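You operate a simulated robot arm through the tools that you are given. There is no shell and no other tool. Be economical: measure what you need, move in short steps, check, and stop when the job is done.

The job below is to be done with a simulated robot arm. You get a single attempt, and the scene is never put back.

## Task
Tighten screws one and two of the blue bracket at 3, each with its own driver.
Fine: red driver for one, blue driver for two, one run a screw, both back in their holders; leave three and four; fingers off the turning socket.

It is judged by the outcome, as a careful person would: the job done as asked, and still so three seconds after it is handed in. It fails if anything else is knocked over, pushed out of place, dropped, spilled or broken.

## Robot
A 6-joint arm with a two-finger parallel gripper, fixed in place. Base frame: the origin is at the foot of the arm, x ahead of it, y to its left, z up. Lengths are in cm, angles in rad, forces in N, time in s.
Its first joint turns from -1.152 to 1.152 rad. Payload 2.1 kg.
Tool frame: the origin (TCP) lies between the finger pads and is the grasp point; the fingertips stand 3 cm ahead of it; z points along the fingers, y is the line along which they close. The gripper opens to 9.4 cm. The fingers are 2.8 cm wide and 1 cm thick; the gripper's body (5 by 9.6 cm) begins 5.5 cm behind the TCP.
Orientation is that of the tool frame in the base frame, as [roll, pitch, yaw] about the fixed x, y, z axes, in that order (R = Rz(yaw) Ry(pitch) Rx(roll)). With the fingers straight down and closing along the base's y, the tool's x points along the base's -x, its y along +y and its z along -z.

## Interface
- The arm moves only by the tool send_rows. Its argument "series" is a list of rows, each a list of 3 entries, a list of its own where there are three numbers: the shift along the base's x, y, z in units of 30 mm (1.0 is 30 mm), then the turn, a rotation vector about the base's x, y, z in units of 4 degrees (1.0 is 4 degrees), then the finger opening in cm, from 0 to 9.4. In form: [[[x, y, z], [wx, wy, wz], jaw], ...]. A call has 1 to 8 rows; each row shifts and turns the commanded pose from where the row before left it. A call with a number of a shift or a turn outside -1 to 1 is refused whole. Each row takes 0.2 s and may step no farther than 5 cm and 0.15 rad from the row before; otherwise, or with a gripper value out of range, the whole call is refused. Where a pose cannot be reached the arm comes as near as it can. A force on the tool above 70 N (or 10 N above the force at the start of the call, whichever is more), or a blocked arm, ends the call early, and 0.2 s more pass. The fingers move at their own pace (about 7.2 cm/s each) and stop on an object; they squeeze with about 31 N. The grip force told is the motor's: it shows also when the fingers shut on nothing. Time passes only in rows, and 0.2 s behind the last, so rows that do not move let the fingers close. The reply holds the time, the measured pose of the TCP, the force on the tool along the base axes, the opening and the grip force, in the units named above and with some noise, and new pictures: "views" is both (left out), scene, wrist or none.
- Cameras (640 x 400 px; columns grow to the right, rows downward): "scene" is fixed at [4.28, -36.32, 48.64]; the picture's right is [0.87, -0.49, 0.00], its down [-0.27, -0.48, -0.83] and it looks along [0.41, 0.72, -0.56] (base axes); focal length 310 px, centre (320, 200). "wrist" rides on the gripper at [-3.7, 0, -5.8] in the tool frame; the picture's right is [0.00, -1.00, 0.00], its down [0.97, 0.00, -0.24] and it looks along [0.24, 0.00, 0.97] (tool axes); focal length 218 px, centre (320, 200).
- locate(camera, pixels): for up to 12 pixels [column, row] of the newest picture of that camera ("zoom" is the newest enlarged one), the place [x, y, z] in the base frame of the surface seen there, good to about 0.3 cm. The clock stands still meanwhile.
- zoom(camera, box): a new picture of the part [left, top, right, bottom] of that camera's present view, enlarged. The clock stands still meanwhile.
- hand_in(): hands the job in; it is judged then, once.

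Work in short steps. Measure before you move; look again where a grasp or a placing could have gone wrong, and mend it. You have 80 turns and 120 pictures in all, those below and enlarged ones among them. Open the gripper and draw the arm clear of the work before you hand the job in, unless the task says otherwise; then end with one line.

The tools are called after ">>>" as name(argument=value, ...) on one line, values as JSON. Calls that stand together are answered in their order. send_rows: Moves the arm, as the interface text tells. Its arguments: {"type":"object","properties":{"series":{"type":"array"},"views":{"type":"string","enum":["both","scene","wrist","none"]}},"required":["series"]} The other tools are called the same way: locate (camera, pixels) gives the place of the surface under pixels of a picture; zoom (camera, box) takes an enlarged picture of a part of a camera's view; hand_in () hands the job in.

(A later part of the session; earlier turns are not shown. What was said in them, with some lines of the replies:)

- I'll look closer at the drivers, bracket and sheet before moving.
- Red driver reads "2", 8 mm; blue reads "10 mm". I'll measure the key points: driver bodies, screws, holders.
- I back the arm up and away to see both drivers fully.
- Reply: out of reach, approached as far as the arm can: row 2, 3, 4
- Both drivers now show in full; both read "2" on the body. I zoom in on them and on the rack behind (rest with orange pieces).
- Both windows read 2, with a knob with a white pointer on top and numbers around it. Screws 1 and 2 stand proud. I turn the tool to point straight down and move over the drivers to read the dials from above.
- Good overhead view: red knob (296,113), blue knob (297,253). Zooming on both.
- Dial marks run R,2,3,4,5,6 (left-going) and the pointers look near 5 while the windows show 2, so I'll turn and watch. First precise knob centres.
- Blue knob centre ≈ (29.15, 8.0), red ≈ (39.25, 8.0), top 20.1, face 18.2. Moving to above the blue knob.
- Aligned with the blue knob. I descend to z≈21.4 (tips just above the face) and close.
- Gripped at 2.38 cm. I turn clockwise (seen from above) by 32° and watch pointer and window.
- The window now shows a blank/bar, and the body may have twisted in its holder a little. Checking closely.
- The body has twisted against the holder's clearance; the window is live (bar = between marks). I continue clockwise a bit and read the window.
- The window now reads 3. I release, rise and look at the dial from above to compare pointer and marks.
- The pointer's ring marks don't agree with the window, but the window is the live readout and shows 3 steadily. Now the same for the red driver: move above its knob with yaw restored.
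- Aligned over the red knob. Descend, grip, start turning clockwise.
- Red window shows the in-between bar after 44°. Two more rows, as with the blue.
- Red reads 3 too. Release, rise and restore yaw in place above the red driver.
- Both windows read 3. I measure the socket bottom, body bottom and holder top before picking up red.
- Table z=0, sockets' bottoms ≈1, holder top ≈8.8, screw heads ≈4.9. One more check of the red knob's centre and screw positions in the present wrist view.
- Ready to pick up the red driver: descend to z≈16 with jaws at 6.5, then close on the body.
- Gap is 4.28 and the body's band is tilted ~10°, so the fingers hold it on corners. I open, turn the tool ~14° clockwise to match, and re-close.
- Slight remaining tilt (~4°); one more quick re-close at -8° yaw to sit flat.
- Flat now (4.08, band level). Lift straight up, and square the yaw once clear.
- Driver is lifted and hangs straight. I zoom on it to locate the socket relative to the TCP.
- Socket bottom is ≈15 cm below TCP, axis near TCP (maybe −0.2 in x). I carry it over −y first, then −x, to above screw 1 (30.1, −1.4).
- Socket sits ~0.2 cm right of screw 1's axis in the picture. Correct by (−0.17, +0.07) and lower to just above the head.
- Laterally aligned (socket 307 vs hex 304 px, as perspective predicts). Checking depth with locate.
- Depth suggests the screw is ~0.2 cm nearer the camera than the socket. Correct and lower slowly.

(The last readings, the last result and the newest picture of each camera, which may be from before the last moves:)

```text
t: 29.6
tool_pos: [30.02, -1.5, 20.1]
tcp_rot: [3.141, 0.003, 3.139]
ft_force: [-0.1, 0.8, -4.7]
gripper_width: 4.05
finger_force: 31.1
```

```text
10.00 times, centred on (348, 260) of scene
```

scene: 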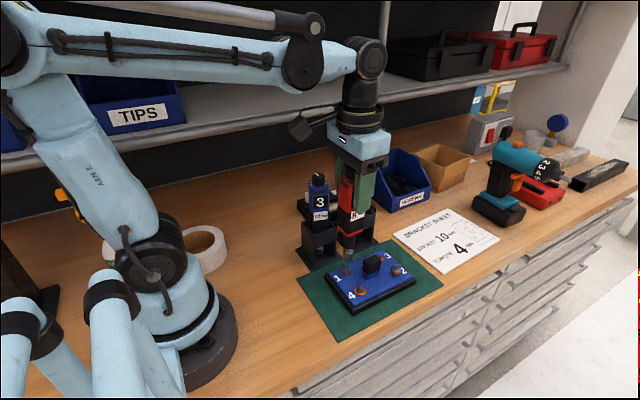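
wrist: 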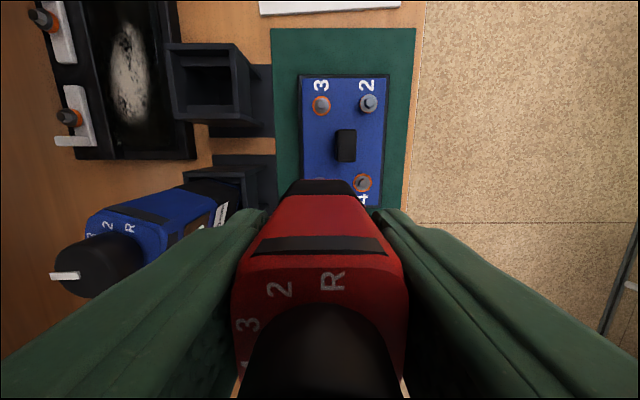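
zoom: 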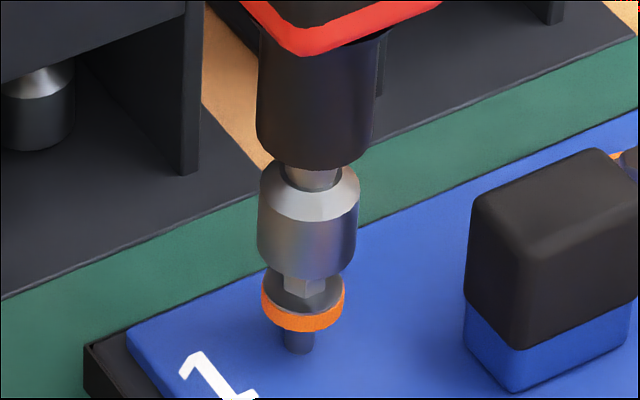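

Now aligned in both directions. Lower further in small steps, watching force.

>>> send_rows(series=[[[0, 0, -0.06], [0, 0, 0], 3], [[0, 0, -0.06], [0, 0, 0], 3], [[0, 0, -0.06], [0, 0, 0], 3]], views="none")

>>> zoom(camera="scene", box=[316, 240, 380, 280])

```text
t: 30.4
tool_pos: [30.04, -1.52, 19.68]
tcp_rot: [3.141, 0.003, 3.14]
ft_force: [-0.6, -0.8, -3.6]
gripper_width: 4.04
finger_force: 31.4
```

```text
10.00 times, centred on (348, 260) of scene
```

zoom: 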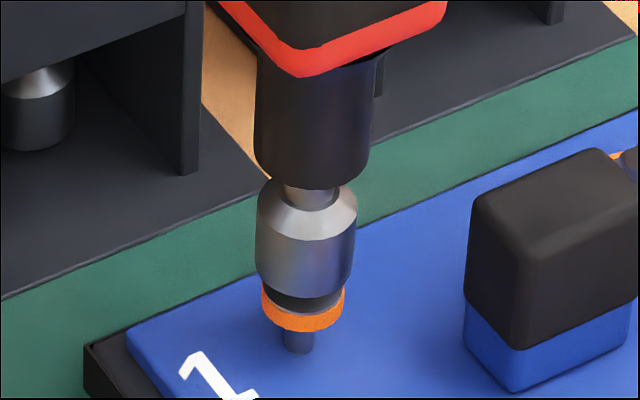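

The socket is sliding over the hex without contact force. Continue down to seat and trigger.

>>> send_rows(series=[[[0, 0, -0.06], [0, 0, 0], 3], [[0, 0, -0.06], [0, 0, 0], 3], [[0, 0, -0.06], [0, 0, 0], 3]], views="none")

>>> zoom(camera="scene", box=[316, 220, 380, 280])

```text
t: 31.2
tool_pos: [29.98, -1.43, 19.21]
tcp_rot: [-3.142, 0.0, 3.139]
ft_force: [-0.2, 1.5, 1.0]
gripper_width: 4.04
finger_force: 30.6
```

```text
6.67 times, centred on (348, 250) of scene
```

zoom: 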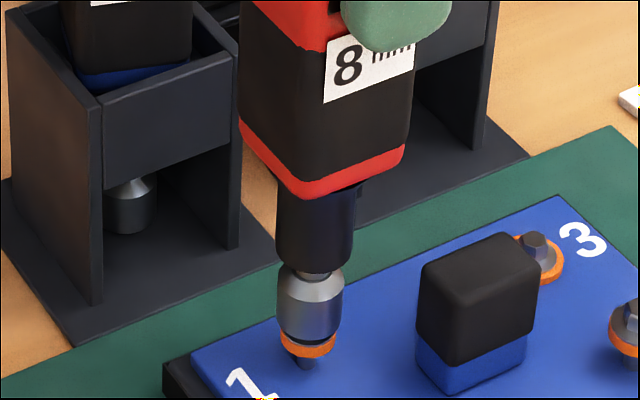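

Contact is building; the spring nose is compressing. Keep pressing gently and watch for the run.

>>> send_rows(series=[[[0, 0, -0.05], [0, 0, 0], 3], [[0, 0, -0.05], [0, 0, 0], 3], [[0, 0, -0.05], [0, 0, 0], 3]], views="none")

>>> zoom(camera="scene", box=[316, 190, 380, 280])

```text
t: 32.0
tool_pos: [30.08, -1.33, 18.68]
tcp_rot: [3.141, 0.001, 3.139]
ft_force: [-1.1, 0.9, 1.2]
gripper_width: 4.06
finger_force: 30.7
```

```text
4.44 times, centred on (348, 235) of scene
```

zoom: 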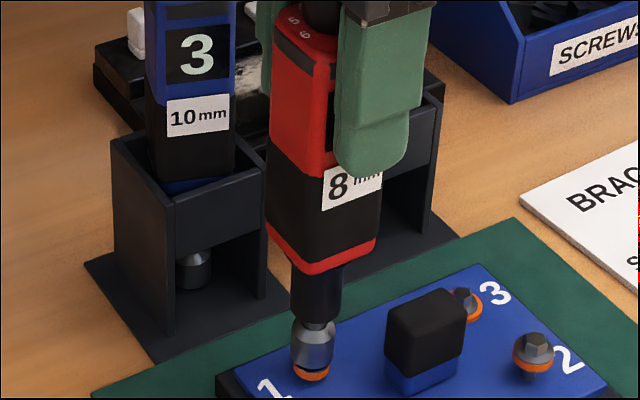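

Force is steady while the tool descended 0.5 cm, so the screw is moving in. Continue following.

>>> send_rows(series=[[[0, 0, -0.05], [0, 0, 0], 3], [[0, 0, -0.05], [0, 0, 0], 3], [[0, 0, -0.05], [0, 0, 0], 3]], views="none")

>>> zoom(camera="scene", box=[316, 240, 380, 280])

```text
t: 32.8
tool_pos: [30.04, -1.52, 18.14]
tcp_rot: [3.141, 0.002, 3.139]
ft_force: [0.6, 0.3, 0.0]
gripper_width: 4.03
finger_force: 31.1
```

```text
10.00 times, centred on (348, 260) of scene
```

zoom: 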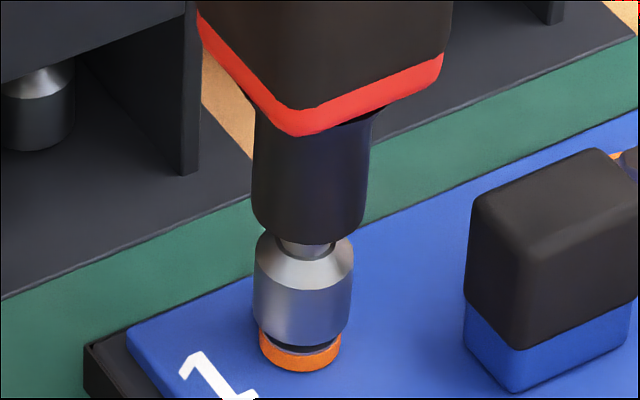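

Screw head has sunk ~1 cm. Continue until it seats.

>>> send_rows(series=[[[0, 0, -0.05], [0, 0, 0], 3], [[0, 0, -0.05], [0, 0, 0], 3], [[0, 0, -0.03], [0, 0, 0], 3]], views="none")

>>> zoom(camera="scene", box=[300, 170, 396, 280])

```text
t: 33.6
tool_pos: [30.06, -1.55, 17.75]
tcp_rot: [-3.14, 0.001, 3.139]
ft_force: [0.7, -0.6, 3.0]
gripper_width: 4.02
finger_force: 31.0
```

```text
3.64 times, centred on (348, 225) of scene
```

zoom: 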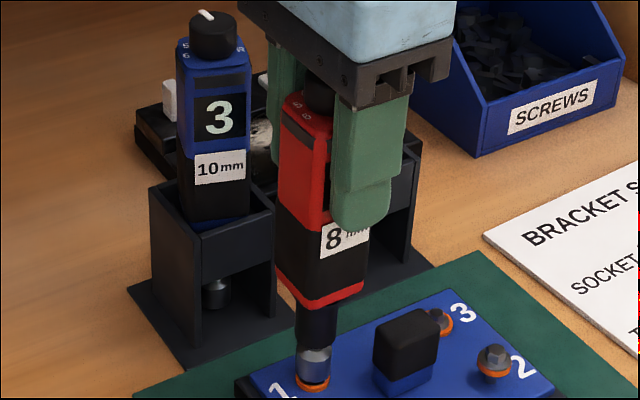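

Force is up a little, head looks seated. Press slightly more and hold, then look close.

>>> send_rows(series=[[[0, 0, -0.04], [0, 0, 0], 3], [[0, 0, -0.04], [0, 0, 0], 3], [[0, 0, 0], [0, 0, 0], 3]], views="wrist")

>>> zoom(camera="scene", box=[316, 240, 380, 280])

```text
t: 34.4
tool_pos: [30.01, -1.4, 17.64]
tcp_rot: [3.141, 0.001, 3.139]
ft_force: [-1.4, -1.3, 10.1]
gripper_width: 4.01
finger_force: 31.0
```

wrist: 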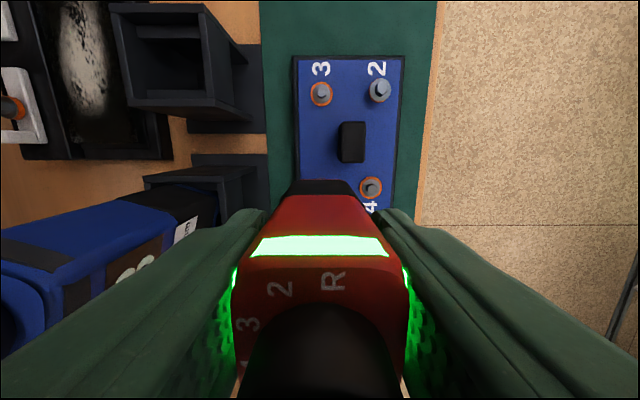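

```text
10.00 times, centred on (348, 260) of scene
```

zoom: 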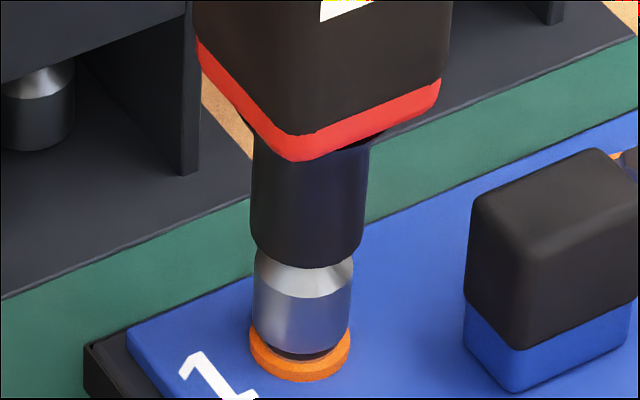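

The band lights green: torque reached, screw 1 seated. Lift straight off.

>>> send_rows(series=[[[0, 0, 0.3], [0, 0, 0], 3], [[0, 0, 0.5], [0, 0, 0], 3], [[0, 0, 0.9], [0, 0, 0], 3], [[0, 0, 1], [0, 0, 0], 3], [[0, 0, 0.1], [0, 0, 0], 3]])

>>> zoom(camera="scene", box=[300, 230, 420, 310])

```text
t: 35.6
tool_pos: [29.94, -1.45, 26.08]
tcp_rot: [3.14, 0.002, 3.14]
ft_force: [0.2, 0.3, -4.1]
gripper_width: 4.04
finger_force: 31.4
```

scene: 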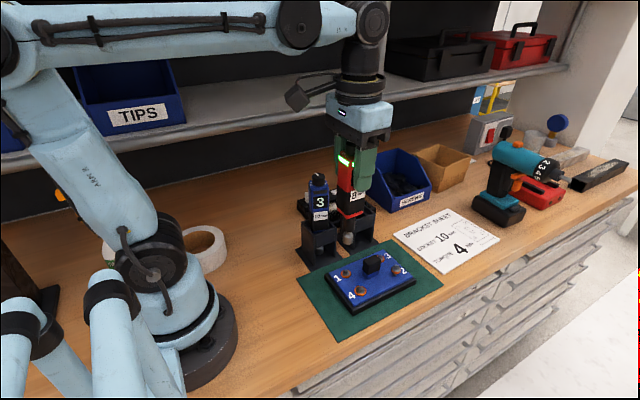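
wrist: 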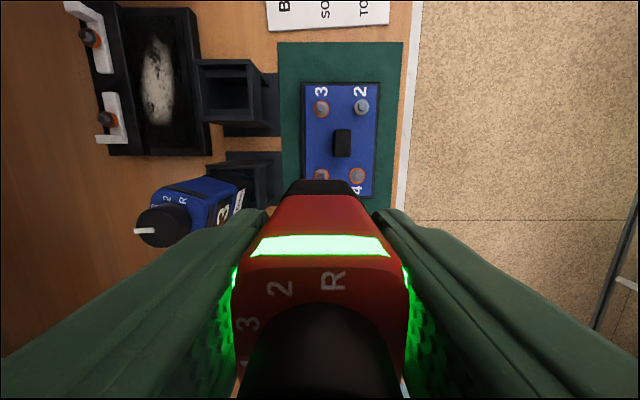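

```text
5.00 times, centred on (360, 270) of scene
```

zoom: 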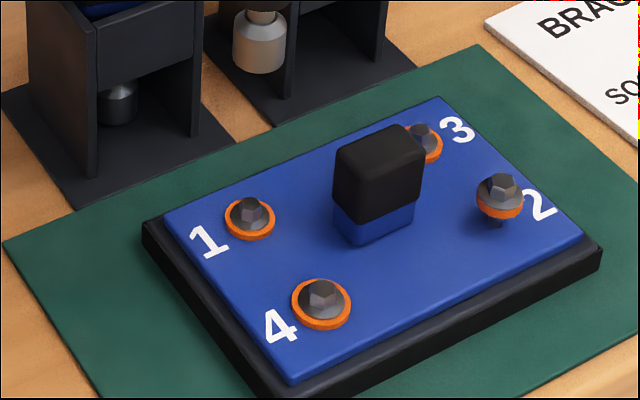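

Screw 1 is seated like 3 and 4. Measure the red holder's rim before returning the driver.

>>> zoom(camera="wrist", box=[180, 40, 300, 115])

```text
5.33 times, centred on (240, 78) of wrist
```

zoom: 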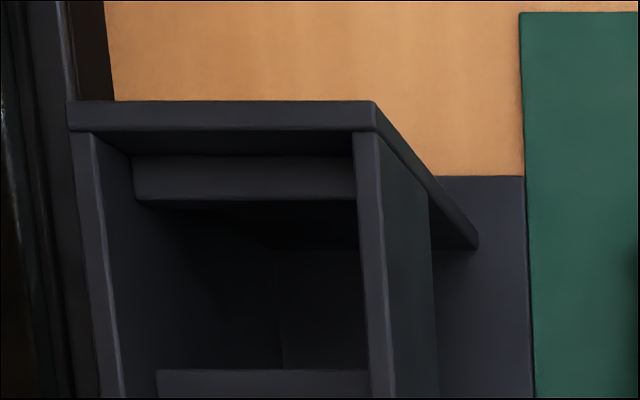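

>>> locate(camera="zoom", pixels=[[85, 116], [365, 116], [220, 116], [85, 200], [370, 220], [380, 300], [100, 300], [375, 110]])

>>> locate(camera="wrist", pixels=[[203, 119], [257, 119], [230, 118], [257, 100], [198, 80]])

```text
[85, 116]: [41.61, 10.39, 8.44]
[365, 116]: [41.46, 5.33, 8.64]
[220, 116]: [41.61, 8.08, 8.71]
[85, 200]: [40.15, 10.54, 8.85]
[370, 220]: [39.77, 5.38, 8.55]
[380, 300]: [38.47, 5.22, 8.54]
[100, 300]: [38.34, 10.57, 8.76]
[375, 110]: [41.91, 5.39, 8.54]
```

```text
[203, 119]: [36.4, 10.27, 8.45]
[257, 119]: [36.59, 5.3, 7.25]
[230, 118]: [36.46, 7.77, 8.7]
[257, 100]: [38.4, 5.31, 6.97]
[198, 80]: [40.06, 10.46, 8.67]
```

Holder centre ≈ (39.2, 7.95). Carry the red driver back: +x first, then +y, at the same height.

>>> send_rows(series=[[[0.8, 0, 0], [0, 0, 0], 3], [[0.8, 0, 0], [0, 0, 0], 3], [[0.8, 0.2, 0], [0, 0, 0], 3], [[0.68, 0.75, 0], [0, 0, 0], 3], [[0, 0.75, 0], [0, 0, 0], 3], [[0, 0.75, 0], [0, 0, 0], 3], [[0, 0.7, 0], [0, 0, 0], 3], [[0, 0, 0], [0, 0, 0], 3]], views="none")

>>> zoom(camera="scene", box=[320, 150, 400, 250])

```text
t: 37.4
tool_pos: [39.38, 8.01, 26.0]
tcp_rot: [3.142, 0.003, -3.141]
ft_force: [-0.1, 0.2, -4.5]
gripper_width: 4.04
finger_force: 31.2
```

```text
4.00 times, centred on (360, 200) of scene
```

zoom: 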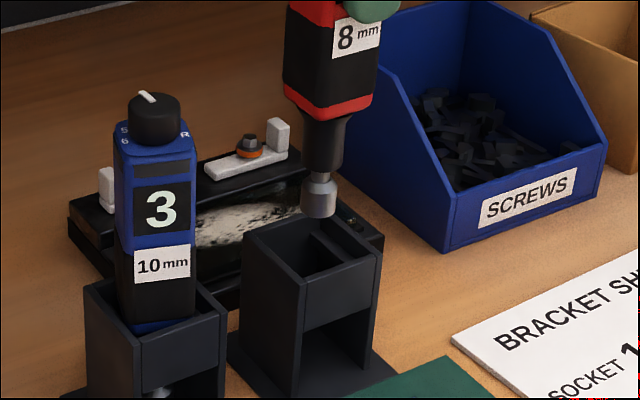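

Aligned above the holder. Lower most of the way, then check.

>>> send_rows(series=[[[-0.03, 0, -0.6], [0, 0, 0], 3], [[0, 0, -0.7], [0, 0, 0], 3], [[0, 0, -0.7], [0, 0, 0], 3], [[0, 0, -0.6], [0, 0, 0], 3], [[0, 0, 0], [0, 0, 0], 3]], views="none")

>>> zoom(camera="scene", box=[320, 165, 400, 265])

```text
t: 38.6
tool_pos: [39.17, 7.97, 18.13]
tcp_rot: [-3.14, 0.002, 3.139]
ft_force: [0.6, 0.6, -4.5]
gripper_width: 4.01
finger_force: 31.2
```

```text
4.00 times, centred on (360, 215) of scene
```

zoom: 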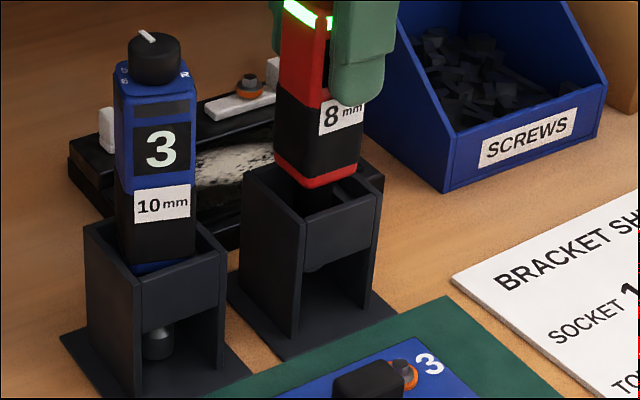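

Centred in the opening. Lower the remaining ~2 cm slowly.

>>> send_rows(series=[[[0, 0, -0.2], [0, 0, 0], 3], [[0, 0, -0.2], [0, 0, 0], 3], [[0, 0, -0.15], [0, 0, 0], 3], [[0, 0, -0.08], [0, 0, 0], 3], [[0, 0, 0], [0, 0, 0], 3]], views="none")

>>> zoom(camera="scene", box=[320, 165, 400, 265])

```text
t: 39.8
tool_pos: [39.26, 8.01, 16.29]
tcp_rot: [3.14, 0.002, 3.139]
ft_force: [0.1, -0.2, -3.6]
gripper_width: 4.02
finger_force: 31.1
```

```text
4.00 times, centred on (360, 215) of scene
```

zoom: 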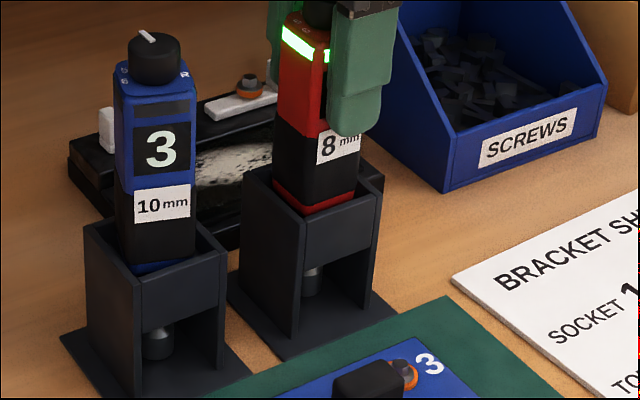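

Still carrying its weight; lower a bit more until it rests.

>>> send_rows(series=[[[0, 0, -0.05], [0, 0, 0], 3], [[0, 0, -0.03], [0, 0, 0], 3], [[0, 0, 0], [0, 0, 0], 3]], views="none")

```text
t: 40.6
tool_pos: [39.15, 8.09, 16.23]
tcp_rot: [-3.141, 0.002, 3.139]
ft_force: [0.1, -0.8, -4.4]
gripper_width: 4.06
finger_force: 30.8
```

>>> send_rows(series=[[[0, 0, -0.05], [0, 0, 0], 3], [[0, 0, -0.04], [0, 0, 0], 3], [[0, 0, 0], [0, 0, 0], 3]], views="none")

```text
t: 41.4
tool_pos: [39.27, 8.0, 15.86]
tcp_rot: [-3.14, 0.0, 3.141]
ft_force: [0.7, -0.6, 45.6]
gripper_width: 4.03
finger_force: 30.9
```

It is firmly seated now (45 N). Ease up a touch, open, and rise straight up.

>>> send_rows(series=[[[0, 0, 0.03], [0, 0, 0], 3], [[0, 0, 0], [0, 0, 0], 6.5], [[0, 0, 0], [0, 0, 0], 6.5], [[0, 0, 0.7], [0, 0, 0], 6.5], [[0, 0, 0.8], [0, 0, 0], 6.5], [[0, 0, 0.8], [0, 0, 0], 6.5], [[0, 0, 0.8], [0, 0, 0], 6.5]])

>>> zoom(camera="scene", box=[290, 150, 410, 260])

```text
t: 43.0
tool_pos: [39.28, 8.02, 25.22]
tcp_rot: [3.141, 0.002, 3.141]
ft_force: [-0.8, 1.1, 0.1]
gripper_width: 6.5
finger_force: 0.0
```

scene: 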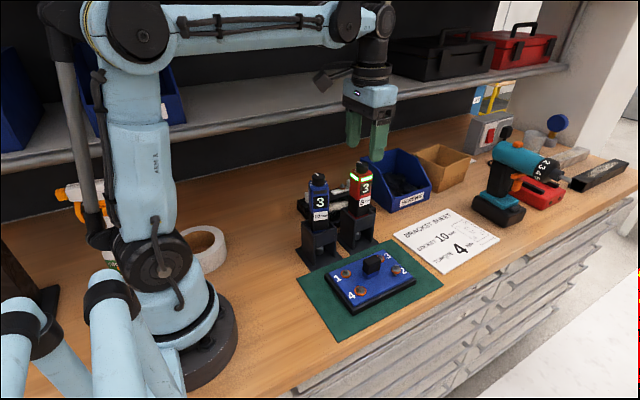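
wrist: 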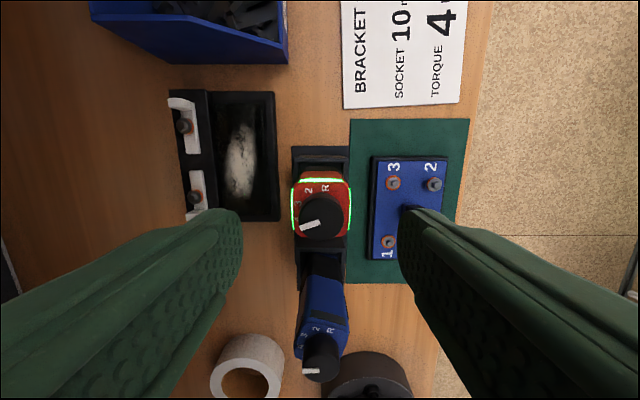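

```text
3.64 times, centred on (350, 205) of scene
```

zoom: 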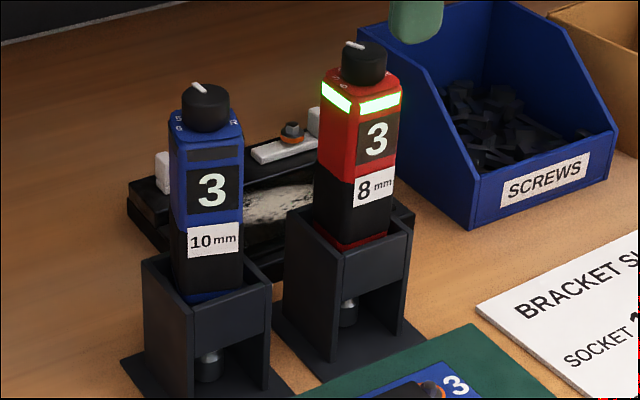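

Red is back upright in its holder with a green light. Now over to the blue driver, turning −8° to match its twist.

>>> send_rows(series=[[[-0.84, 0, 0], [0, 0, 0], 6.5], [[-0.84, 0, 0], [0, 0, -1], 6.5], [[-0.84, 0, 0], [0, 0, -1], 6.5], [[-0.84, 0, 0], [0, 0, 0], 6.5], [[0, 0, 0], [0, 0, 0], 6.5]], views="wrist")

>>> zoom(camera="wrist", box=[260, 140, 380, 260])

```text
t: 44.2
tool_pos: [29.13, 8.1, 25.25]
tcp_rot: [3.142, 0.002, 3.0]
ft_force: [0.2, -0.4, -0.6]
gripper_width: 6.5
finger_force: 0.0
```

wrist: 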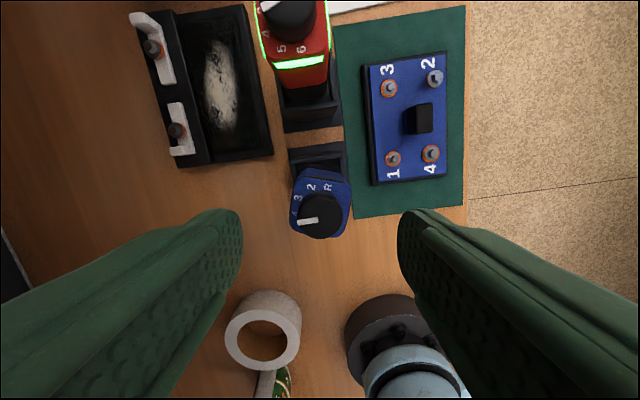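

```text
3.33 times, centred on (320, 200) of wrist
```

zoom: 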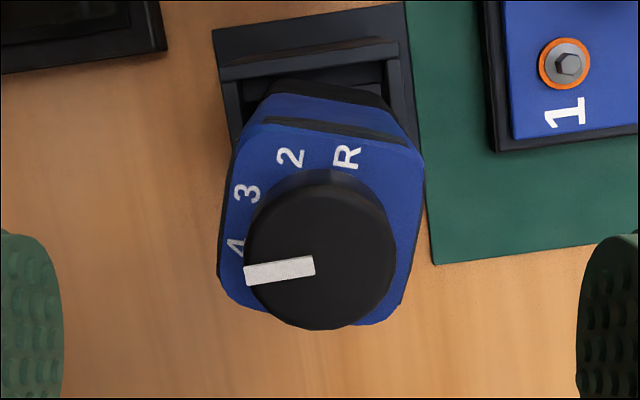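

The blue body is still ~8° clockwise of the tool; add −8° and descend and close.

>>> send_rows(series=[[[0, 0, -0.75], [0, 0, -1], 6.5], [[0, -0.01, -0.75], [0, 0, -1], 6.5], [[0, 0, -0.75], [0, 0, 0], 6.5], [[0, 0, -0.75], [0, 0, 0], 6.5], [[0, 0, 0], [0, 0, 0], 4.5], [[0, 0, 0], [0, 0, 0], 3], [[0, 0, 0], [0, 0, 0], 3], [[0, 0, 0], [0, 0, 0], 3]], views="wrist")

```text
t: 46.0
tool_pos: [29.18, 7.94, 16.24]
tcp_rot: [-3.141, 0.002, 2.86]
ft_force: [-0.5, -0.1, 0.4]
gripper_width: 4.04
finger_force: 31.0
```

wrist: 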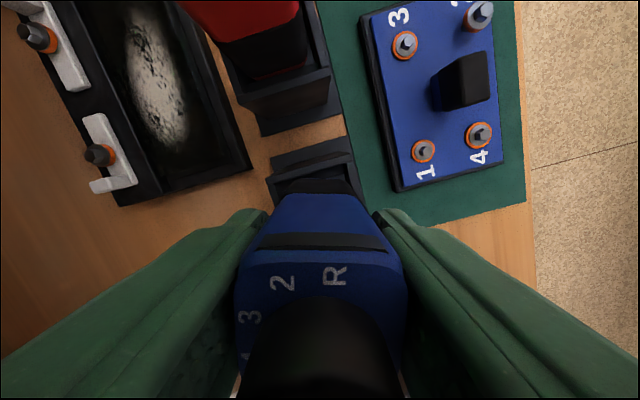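

Flat grip (4.04). Lift straight up, then square the yaw.

>>> send_rows(series=[[[0, 0, 0.5], [0, 0, 0], 3], [[0, 0, 0.8], [0, 0, 0], 3], [[0, 0, 0.9], [0, 0, 0], 3], [[0, 0, 0.9], [0, 0, 0], 3], [[0, 0, 0.2], [0, 0, 1], 3], [[0, 0, 0], [0, 0, 1], 3], [[0, 0, 0], [0, 0, 1], 3], [[0, 0, 0], [0, 0, 1], 3]], views="wrist")

>>> zoom(camera="scene", box=[270, 130, 390, 250])

```text
t: 47.8
tool_pos: [29.15, 8.06, 26.14]
tcp_rot: [-3.141, 0.001, -3.141]
ft_force: [-0.2, 0.4, -4.1]
gripper_width: 4.01
finger_force: 30.5
```

wrist: 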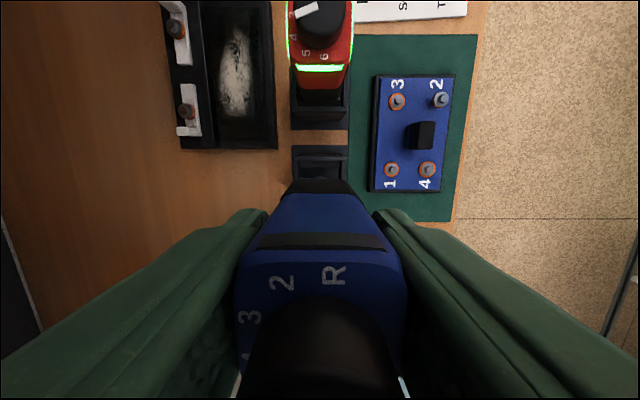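

```text
3.33 times, centred on (330, 190) of scene
```

zoom: 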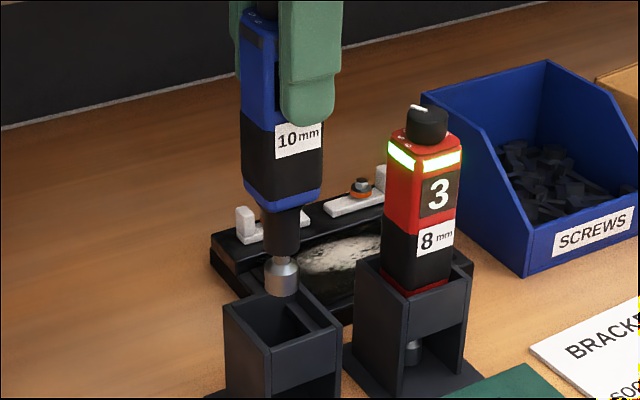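

Blue hangs straight. Fix screw 2's position again from this view.

>>> locate(camera="wrist", pixels=[[440, 100], [441, 102], [392, 170], [397, 102], [427, 170]])

>>> send_rows(series=[[[0, -0.9, 0], [0, 0, 0], 3], [[0, -0.9, 0], [0, 0, 0], 3], [[0.4, -0.9, 0], [0, 0, 0], 3], [[0.7, -0.98, 0], [0, 0, 0], 3], [[0.7, -0.98, 0], [0, 0, 0], 3], [[0.7, 0, 0], [0, 0, 0], 3], [[0.53, 0, -0.6], [0, 0, 0], 3], [[0, 0, -0.7], [0, 0, 0], 3]], views="wrist")

>>> zoom(camera="scene", box=[348, 220, 444, 280])

```text
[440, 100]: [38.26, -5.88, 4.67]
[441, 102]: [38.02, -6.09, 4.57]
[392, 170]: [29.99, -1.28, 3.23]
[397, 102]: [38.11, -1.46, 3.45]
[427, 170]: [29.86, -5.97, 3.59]
```

```text
t: 49.6
tool_pos: [38.12, -5.97, 22.06]
tcp_rot: [-3.141, 0.001, 3.141]
ft_force: [0.0, 0.2, -3.4]
gripper_width: 4.02
finger_force: 31.3
```

wrist: 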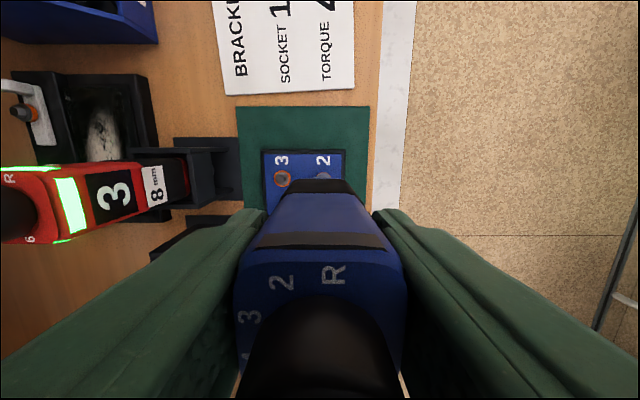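

```text
6.67 times, centred on (396, 250) of scene
```

zoom: 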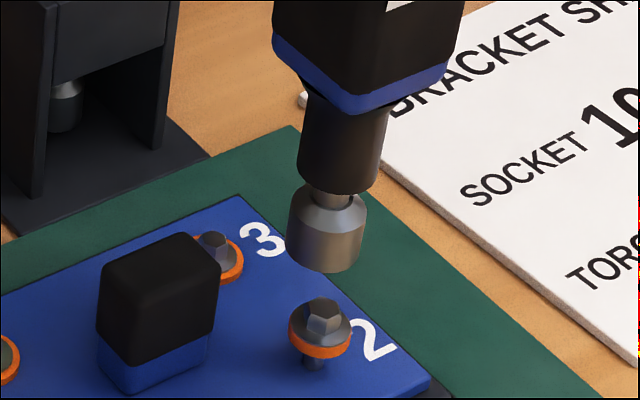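

Socket looks ~0.24 cm left of and a little behind screw 2's axis. Correct and lower to just above the head, then re-measure.

>>> send_rows(series=[[[0.03, -0.1, -0.2], [0, 0, 0], 3], [[0, 0, -0.25], [0, 0, 0], 3], [[0, 0, 0], [0, 0, 0], 3]], views="none")

>>> zoom(camera="scene", box=[364, 240, 428, 280])

```text
t: 50.4
tool_pos: [38.32, -6.23, 20.76]
tcp_rot: [-3.141, 0.001, 3.139]
ft_force: [0.0, 0.2, -4.5]
gripper_width: 4.03
finger_force: 30.8
```

```text
10.00 times, centred on (396, 260) of scene
```

zoom: 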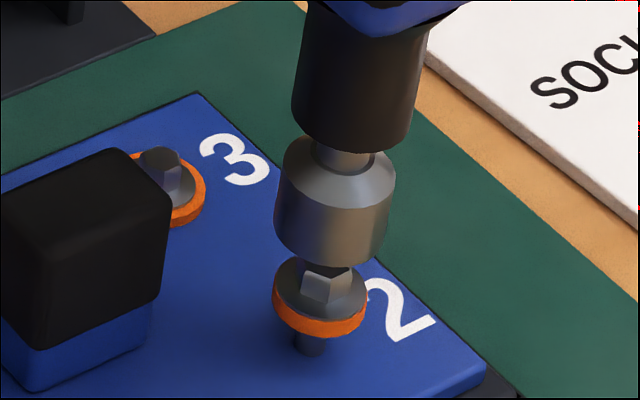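

Aligned in both directions now. Lower in small steps.

>>> send_rows(series=[[[0, 0, -0.08], [0, 0, 0], 3], [[0, 0, -0.08], [0, 0, 0], 3], [[0, 0, -0.08], [0, 0, 0], 3], [[0, 0, -0.08], [0, 0, 0], 3]], views="none")

>>> zoom(camera="scene", box=[364, 240, 428, 280])

```text
t: 51.4
tool_pos: [38.4, -6.3, 19.85]
tcp_rot: [3.141, 0.001, 3.14]
ft_force: [0.4, 0.4, -3.8]
gripper_width: 4.0
finger_force: 30.6
```

```text
10.00 times, centred on (396, 260) of scene
```

zoom: 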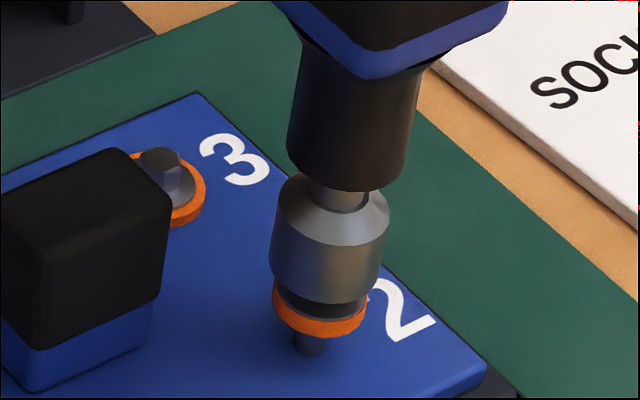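

Socket over the hex, no side force. Continue down.

>>> send_rows(series=[[[-0.01, 0, -0.06], [0, 0, 0], 3], [[0, 0, -0.06], [0, 0, 0], 3], [[0, 0, -0.06], [0, 0, 0], 3]], views="none")

>>> zoom(camera="scene", box=[364, 240, 428, 280])

```text
t: 52.2
tool_pos: [38.28, -6.25, 19.33]
tcp_rot: [-3.141, 0.003, 3.141]
ft_force: [0.4, -1.1, 1.2]
gripper_width: 4.07
finger_force: 30.6
```

```text
10.00 times, centred on (396, 260) of scene
```

zoom: 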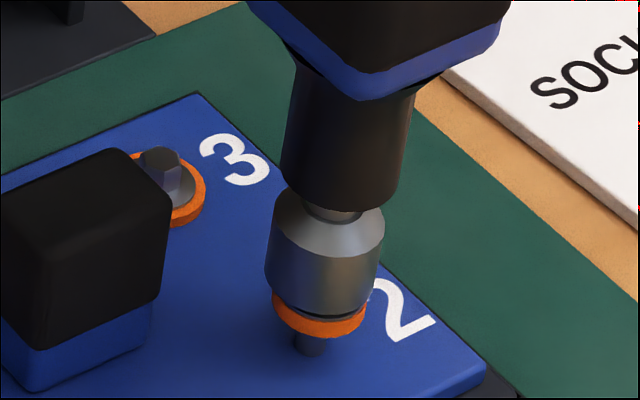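

Same contact state as with red. Follow the screw down at the same pace.

>>> send_rows(series=[[[0, 0, -0.05], [0, 0, 0], 3], [[0, 0, -0.05], [0, 0, 0], 3], [[0, 0, -0.05], [0, 0, 0], 3], [[0, 0, 0], [0, 0, 0], 3], [[0, 0, -0.05], [0, 0, 0], 3], [[0, 0, -0.05], [0, 0, 0], 3], [[0, 0, -0.05], [0, 0, 0], 3]], views="none")

>>> zoom(camera="scene", box=[364, 240, 428, 280])

```text
t: 53.8
tool_pos: [38.32, -6.22, 18.47]
tcp_rot: [-3.141, 0.003, 3.14]
ft_force: [2.5, -0.3, 0.9]
gripper_width: 4.04
finger_force: 30.3
```

```text
10.00 times, centred on (396, 260) of scene
```

zoom: 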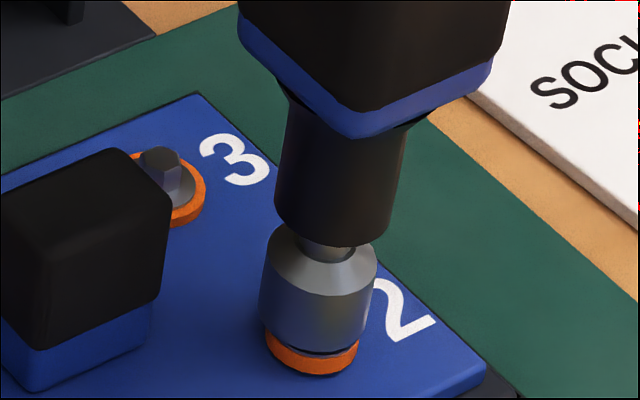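

Screw 2 is sinking. Continue to seat.

>>> send_rows(series=[[[0, 0, -0.05], [0, 0, 0], 3], [[0, 0, -0.05], [0, 0, 0], 3], [[0, 0, -0.04], [0, 0, 0], 3], [[0, 0, 0], [0, 0, 0], 3], [[0, 0, -0.04], [0, 0, 0], 3], [[0, 0, -0.03], [0, 0, 0], 3], [[0, 0, 0], [0, 0, 0], 3]], views="wrist")

>>> zoom(camera="scene", box=[364, 240, 428, 280])

```text
t: 55.4
tool_pos: [38.29, -6.28, 17.84]
tcp_rot: [3.141, 0.002, 3.139]
ft_force: [-1.5, 2.0, 3.3]
gripper_width: 4.0
finger_force: 30.7
```

wrist: 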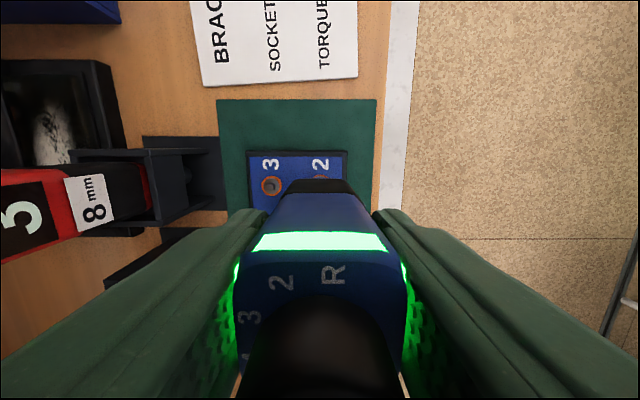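

```text
10.00 times, centred on (396, 260) of scene
```

zoom: 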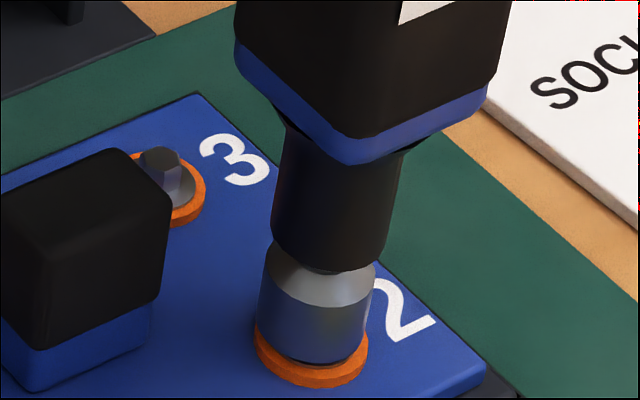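

Blue's band is green: screw 2 done. Lift off and check everything.

>>> send_rows(series=[[[0, 0, 0.3], [0, 0, 0], 3], [[0, 0, 0.5], [0, 0, 0], 3], [[0, 0, 0.9], [0, 0, 0], 3], [[0, 0, 1], [0, 0, 0], 3], [[0, 0, 0.06], [0, 0, 0], 3]], views="wrist")

>>> zoom(camera="scene", box=[290, 160, 430, 310])

```text
t: 56.6
tool_pos: [38.31, -6.45, 26.17]
tcp_rot: [-3.141, 0.003, 3.14]
ft_force: [0.6, 0.2, -4.3]
gripper_width: 4.04
finger_force: 30.6
```

wrist: 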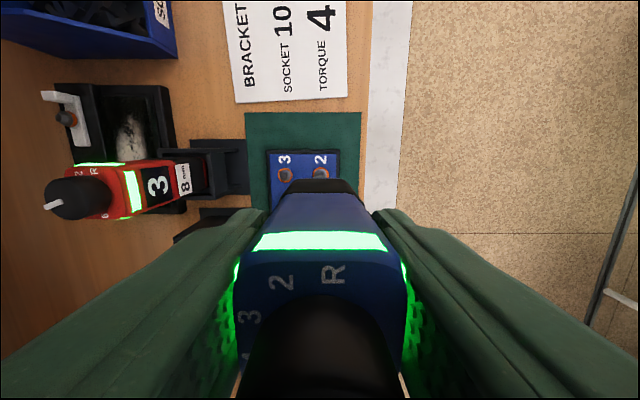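

```text
2.67 times, centred on (360, 235) of scene
```

zoom: 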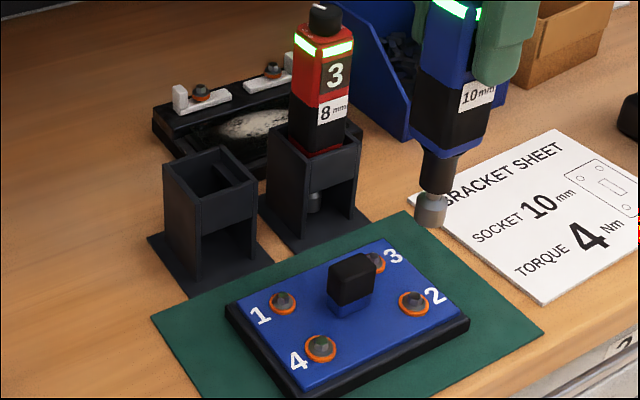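

All four screws are seated alike. Return blue: −x first, then +y to (29.15, 8.0).

>>> send_rows(series=[[[-0.8, 0, 0], [0, 0, 0], 3], [[-0.8, 0.3, 0], [0, 0, 0], 3], [[-0.8, 0.7, 0], [0, 0, 0], 3], [[-0.67, 0.7, 0], [0, 0, 0], 3], [[0, 0.95, 0], [0, 0, 0], 3], [[0, 0.95, 0], [0, 0, 0], 3], [[0, 0.95, 0], [0, 0, 0], 3], [[0, 0.22, 0], [0, 0, 0], 3]], views="none")

>>> send_rows(series=[[[0, 0, 0], [0, 0, 0], 3]], views="none")

>>> zoom(camera="scene", box=[280, 150, 380, 250])

```text
t: 58.4
tool_pos: [29.04, 7.97, 26.18]
tcp_rot: [3.141, 0.002, 3.139]
ft_force: [1.1, 0.4, -4.3]
gripper_width: 4.06
finger_force: 31.6
```

```text
t: 58.8
tool_pos: [29.07, 8.0, 26.17]
tcp_rot: [-3.141, 0.002, 3.14]
ft_force: [-0.7, -0.5, -4.3]
gripper_width: 4.04
finger_force: 31.0
```

```text
4.00 times, centred on (330, 200) of scene
```

zoom: 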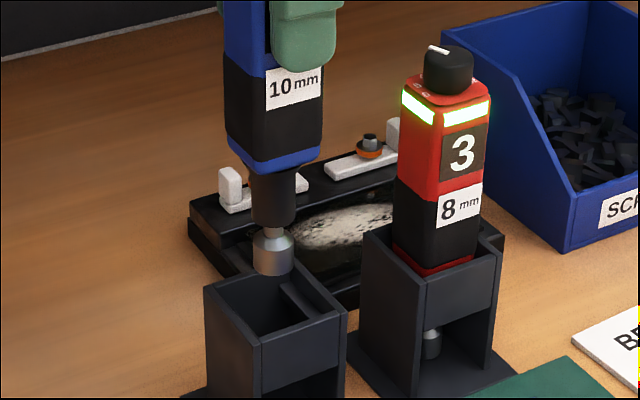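

Aligned over the blue holder. Lower to ~18.2 and check.

>>> send_rows(series=[[[0.02, 0, -0.6], [0, 0, 0], 3], [[0, 0, -0.7], [0, 0, 0], 3], [[0, 0, -0.7], [0, 0, 0], 3], [[0, 0, -0.6], [0, 0, 0], 3], [[0, 0, 0], [0, 0, 0], 3]], views="none")

>>> zoom(camera="scene", box=[280, 180, 380, 280])

```text
t: 60.0
tool_pos: [29.13, 7.96, 18.3]
tcp_rot: [-3.141, 0.003, 3.14]
ft_force: [-0.6, -0.7, -4.0]
gripper_width: 4.02
finger_force: 30.9
```

```text
4.00 times, centred on (330, 230) of scene
```

zoom: 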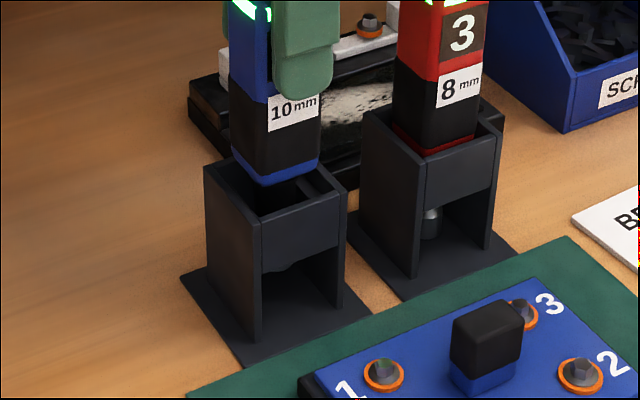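

Entering cleanly. Lower ~1.9 cm to where it was gripped.

>>> send_rows(series=[[[0, 0, -0.2], [0, 0, 0], 3], [[0, 0, -0.2], [0, 0, 0], 3], [[0, 0, -0.15], [0, 0, 0], 3], [[0, 0, -0.1], [0, 0, 0], 3], [[0, 0, -0.03], [0, 0, 0], 3], [[0, 0, 0], [0, 0, 0], 3]], views="none")

```text
t: 61.4
tool_pos: [29.08, 8.06, 16.35]
tcp_rot: [3.141, 0.003, 3.14]
ft_force: [-0.8, 0.3, -4.3]
gripper_width: 4.01
finger_force: 31.2
```

Still carrying weight; small steps until it rests.

>>> send_rows(series=[[[0, 0, -0.03], [0, 0, 0], 3], [[0, 0, -0.02], [0, 0, 0], 3], [[0, 0, 0], [0, 0, 0], 3]], views="none")

>>> send_rows(series=[[[0, 0, -0.02], [0, 0, 0], 3], [[0, 0, 0], [0, 0, 0], 3]], views="none")

```text
t: 62.2
tool_pos: [29.11, 7.97, 16.12]
tcp_rot: [3.141, 0.002, 3.14]
ft_force: [-3.7, -1.4, 28.8]
gripper_width: 4.05
finger_force: 31.6
```

```text
t: 62.8
tool_pos: [29.1, 7.96, 16.08]
tcp_rot: [3.141, 0.0, 3.139]
ft_force: [-7.4, -5.2, 44.3]
gripper_width: 4.02
finger_force: 30.9
```

It rests (height matches pickup). Ease up, check, then release.

>>> send_rows(series=[[[0, 0, 0.03], [0, 0, 0], 3], [[0, 0, 0], [0, 0, 0], 3]], views="none")

>>> zoom(camera="scene", box=[280, 180, 380, 280])

```text
t: 63.4
tool_pos: [29.07, 7.98, 16.13]
tcp_rot: [-3.141, 0.003, 3.139]
ft_force: [-1.7, -4.0, 15.5]
gripper_width: 4.04
finger_force: 31.3
```

```text
4.00 times, centred on (330, 230) of scene
```

zoom: 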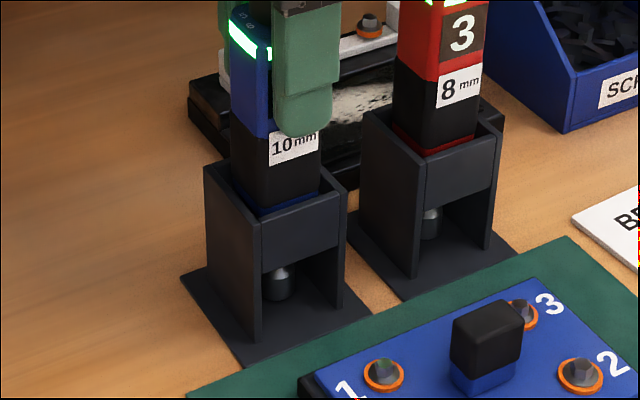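

Blue is fully in its holder, same as the red. Open, rise straight, and draw back.

>>> send_rows(series=[[[0, 0, 0], [0, 0, 0], 6.5], [[0, 0, 0], [0, 0, 0], 6.5], [[0, 0, 0.7], [0, 0, 0], 6.5], [[0, 0, 0.8], [0, 0, 0], 6.5], [[0, 0, 0.8], [0, 0, 0], 6.5], [[0, 0, 0.9], [0, 0, 0], 6.5], [[0, 0, 0.5], [0, 0, 0], 6.5], [[-0.5, -0.5, 0.2], [0, 0, 0], 6.5]])

>>> zoom(camera="scene", box=[285, 160, 435, 310])

```text
t: 65.2
tool_pos: [27.54, 6.46, 27.92]
tcp_rot: [3.141, 0.001, 3.139]
ft_force: [-0.6, 0.5, 0.0]
gripper_width: 6.51
finger_force: 0.1
```

scene: 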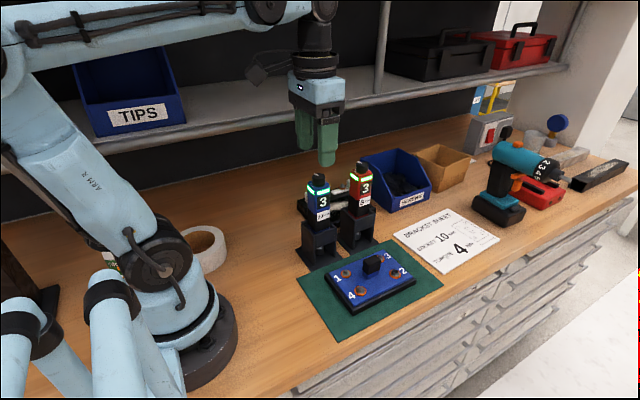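
wrist: 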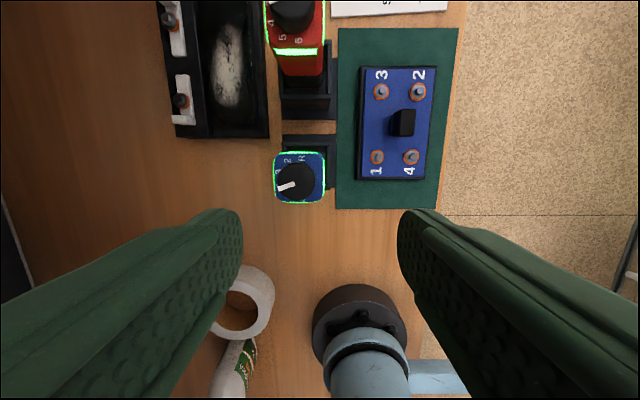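

```text
2.67 times, centred on (360, 235) of scene
```

zoom: 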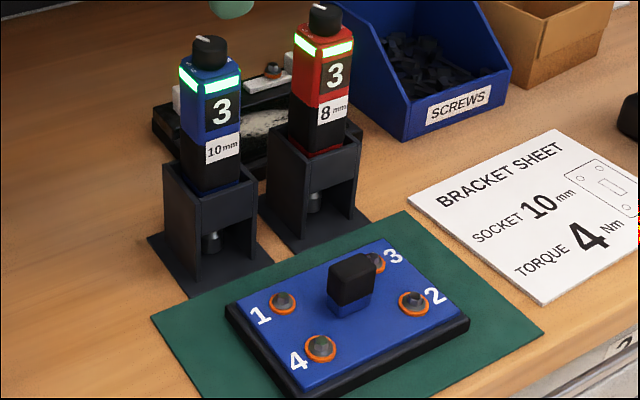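

Both drivers stand in their holders, set to 3 with green lights. Screws 1 and 2 are seated, the arm is clear and the gripper is open, so I hand in.

>>> hand_in()

```text
The job is handed in.
```

Screws one (red driver) and two (blue driver) are tightened at 3, one run each with a green light. Three and four were left alone, and both drivers are back in their holders. I set 3 by each driver's window readout; the pointers on the dial rings sat nearer 4, so the ring marks and windows disagree. The bracket sheet asks for 4 Nm and a 10 mm socket; I followed your 3 and your choice of drivers (the red one is 8 mm).
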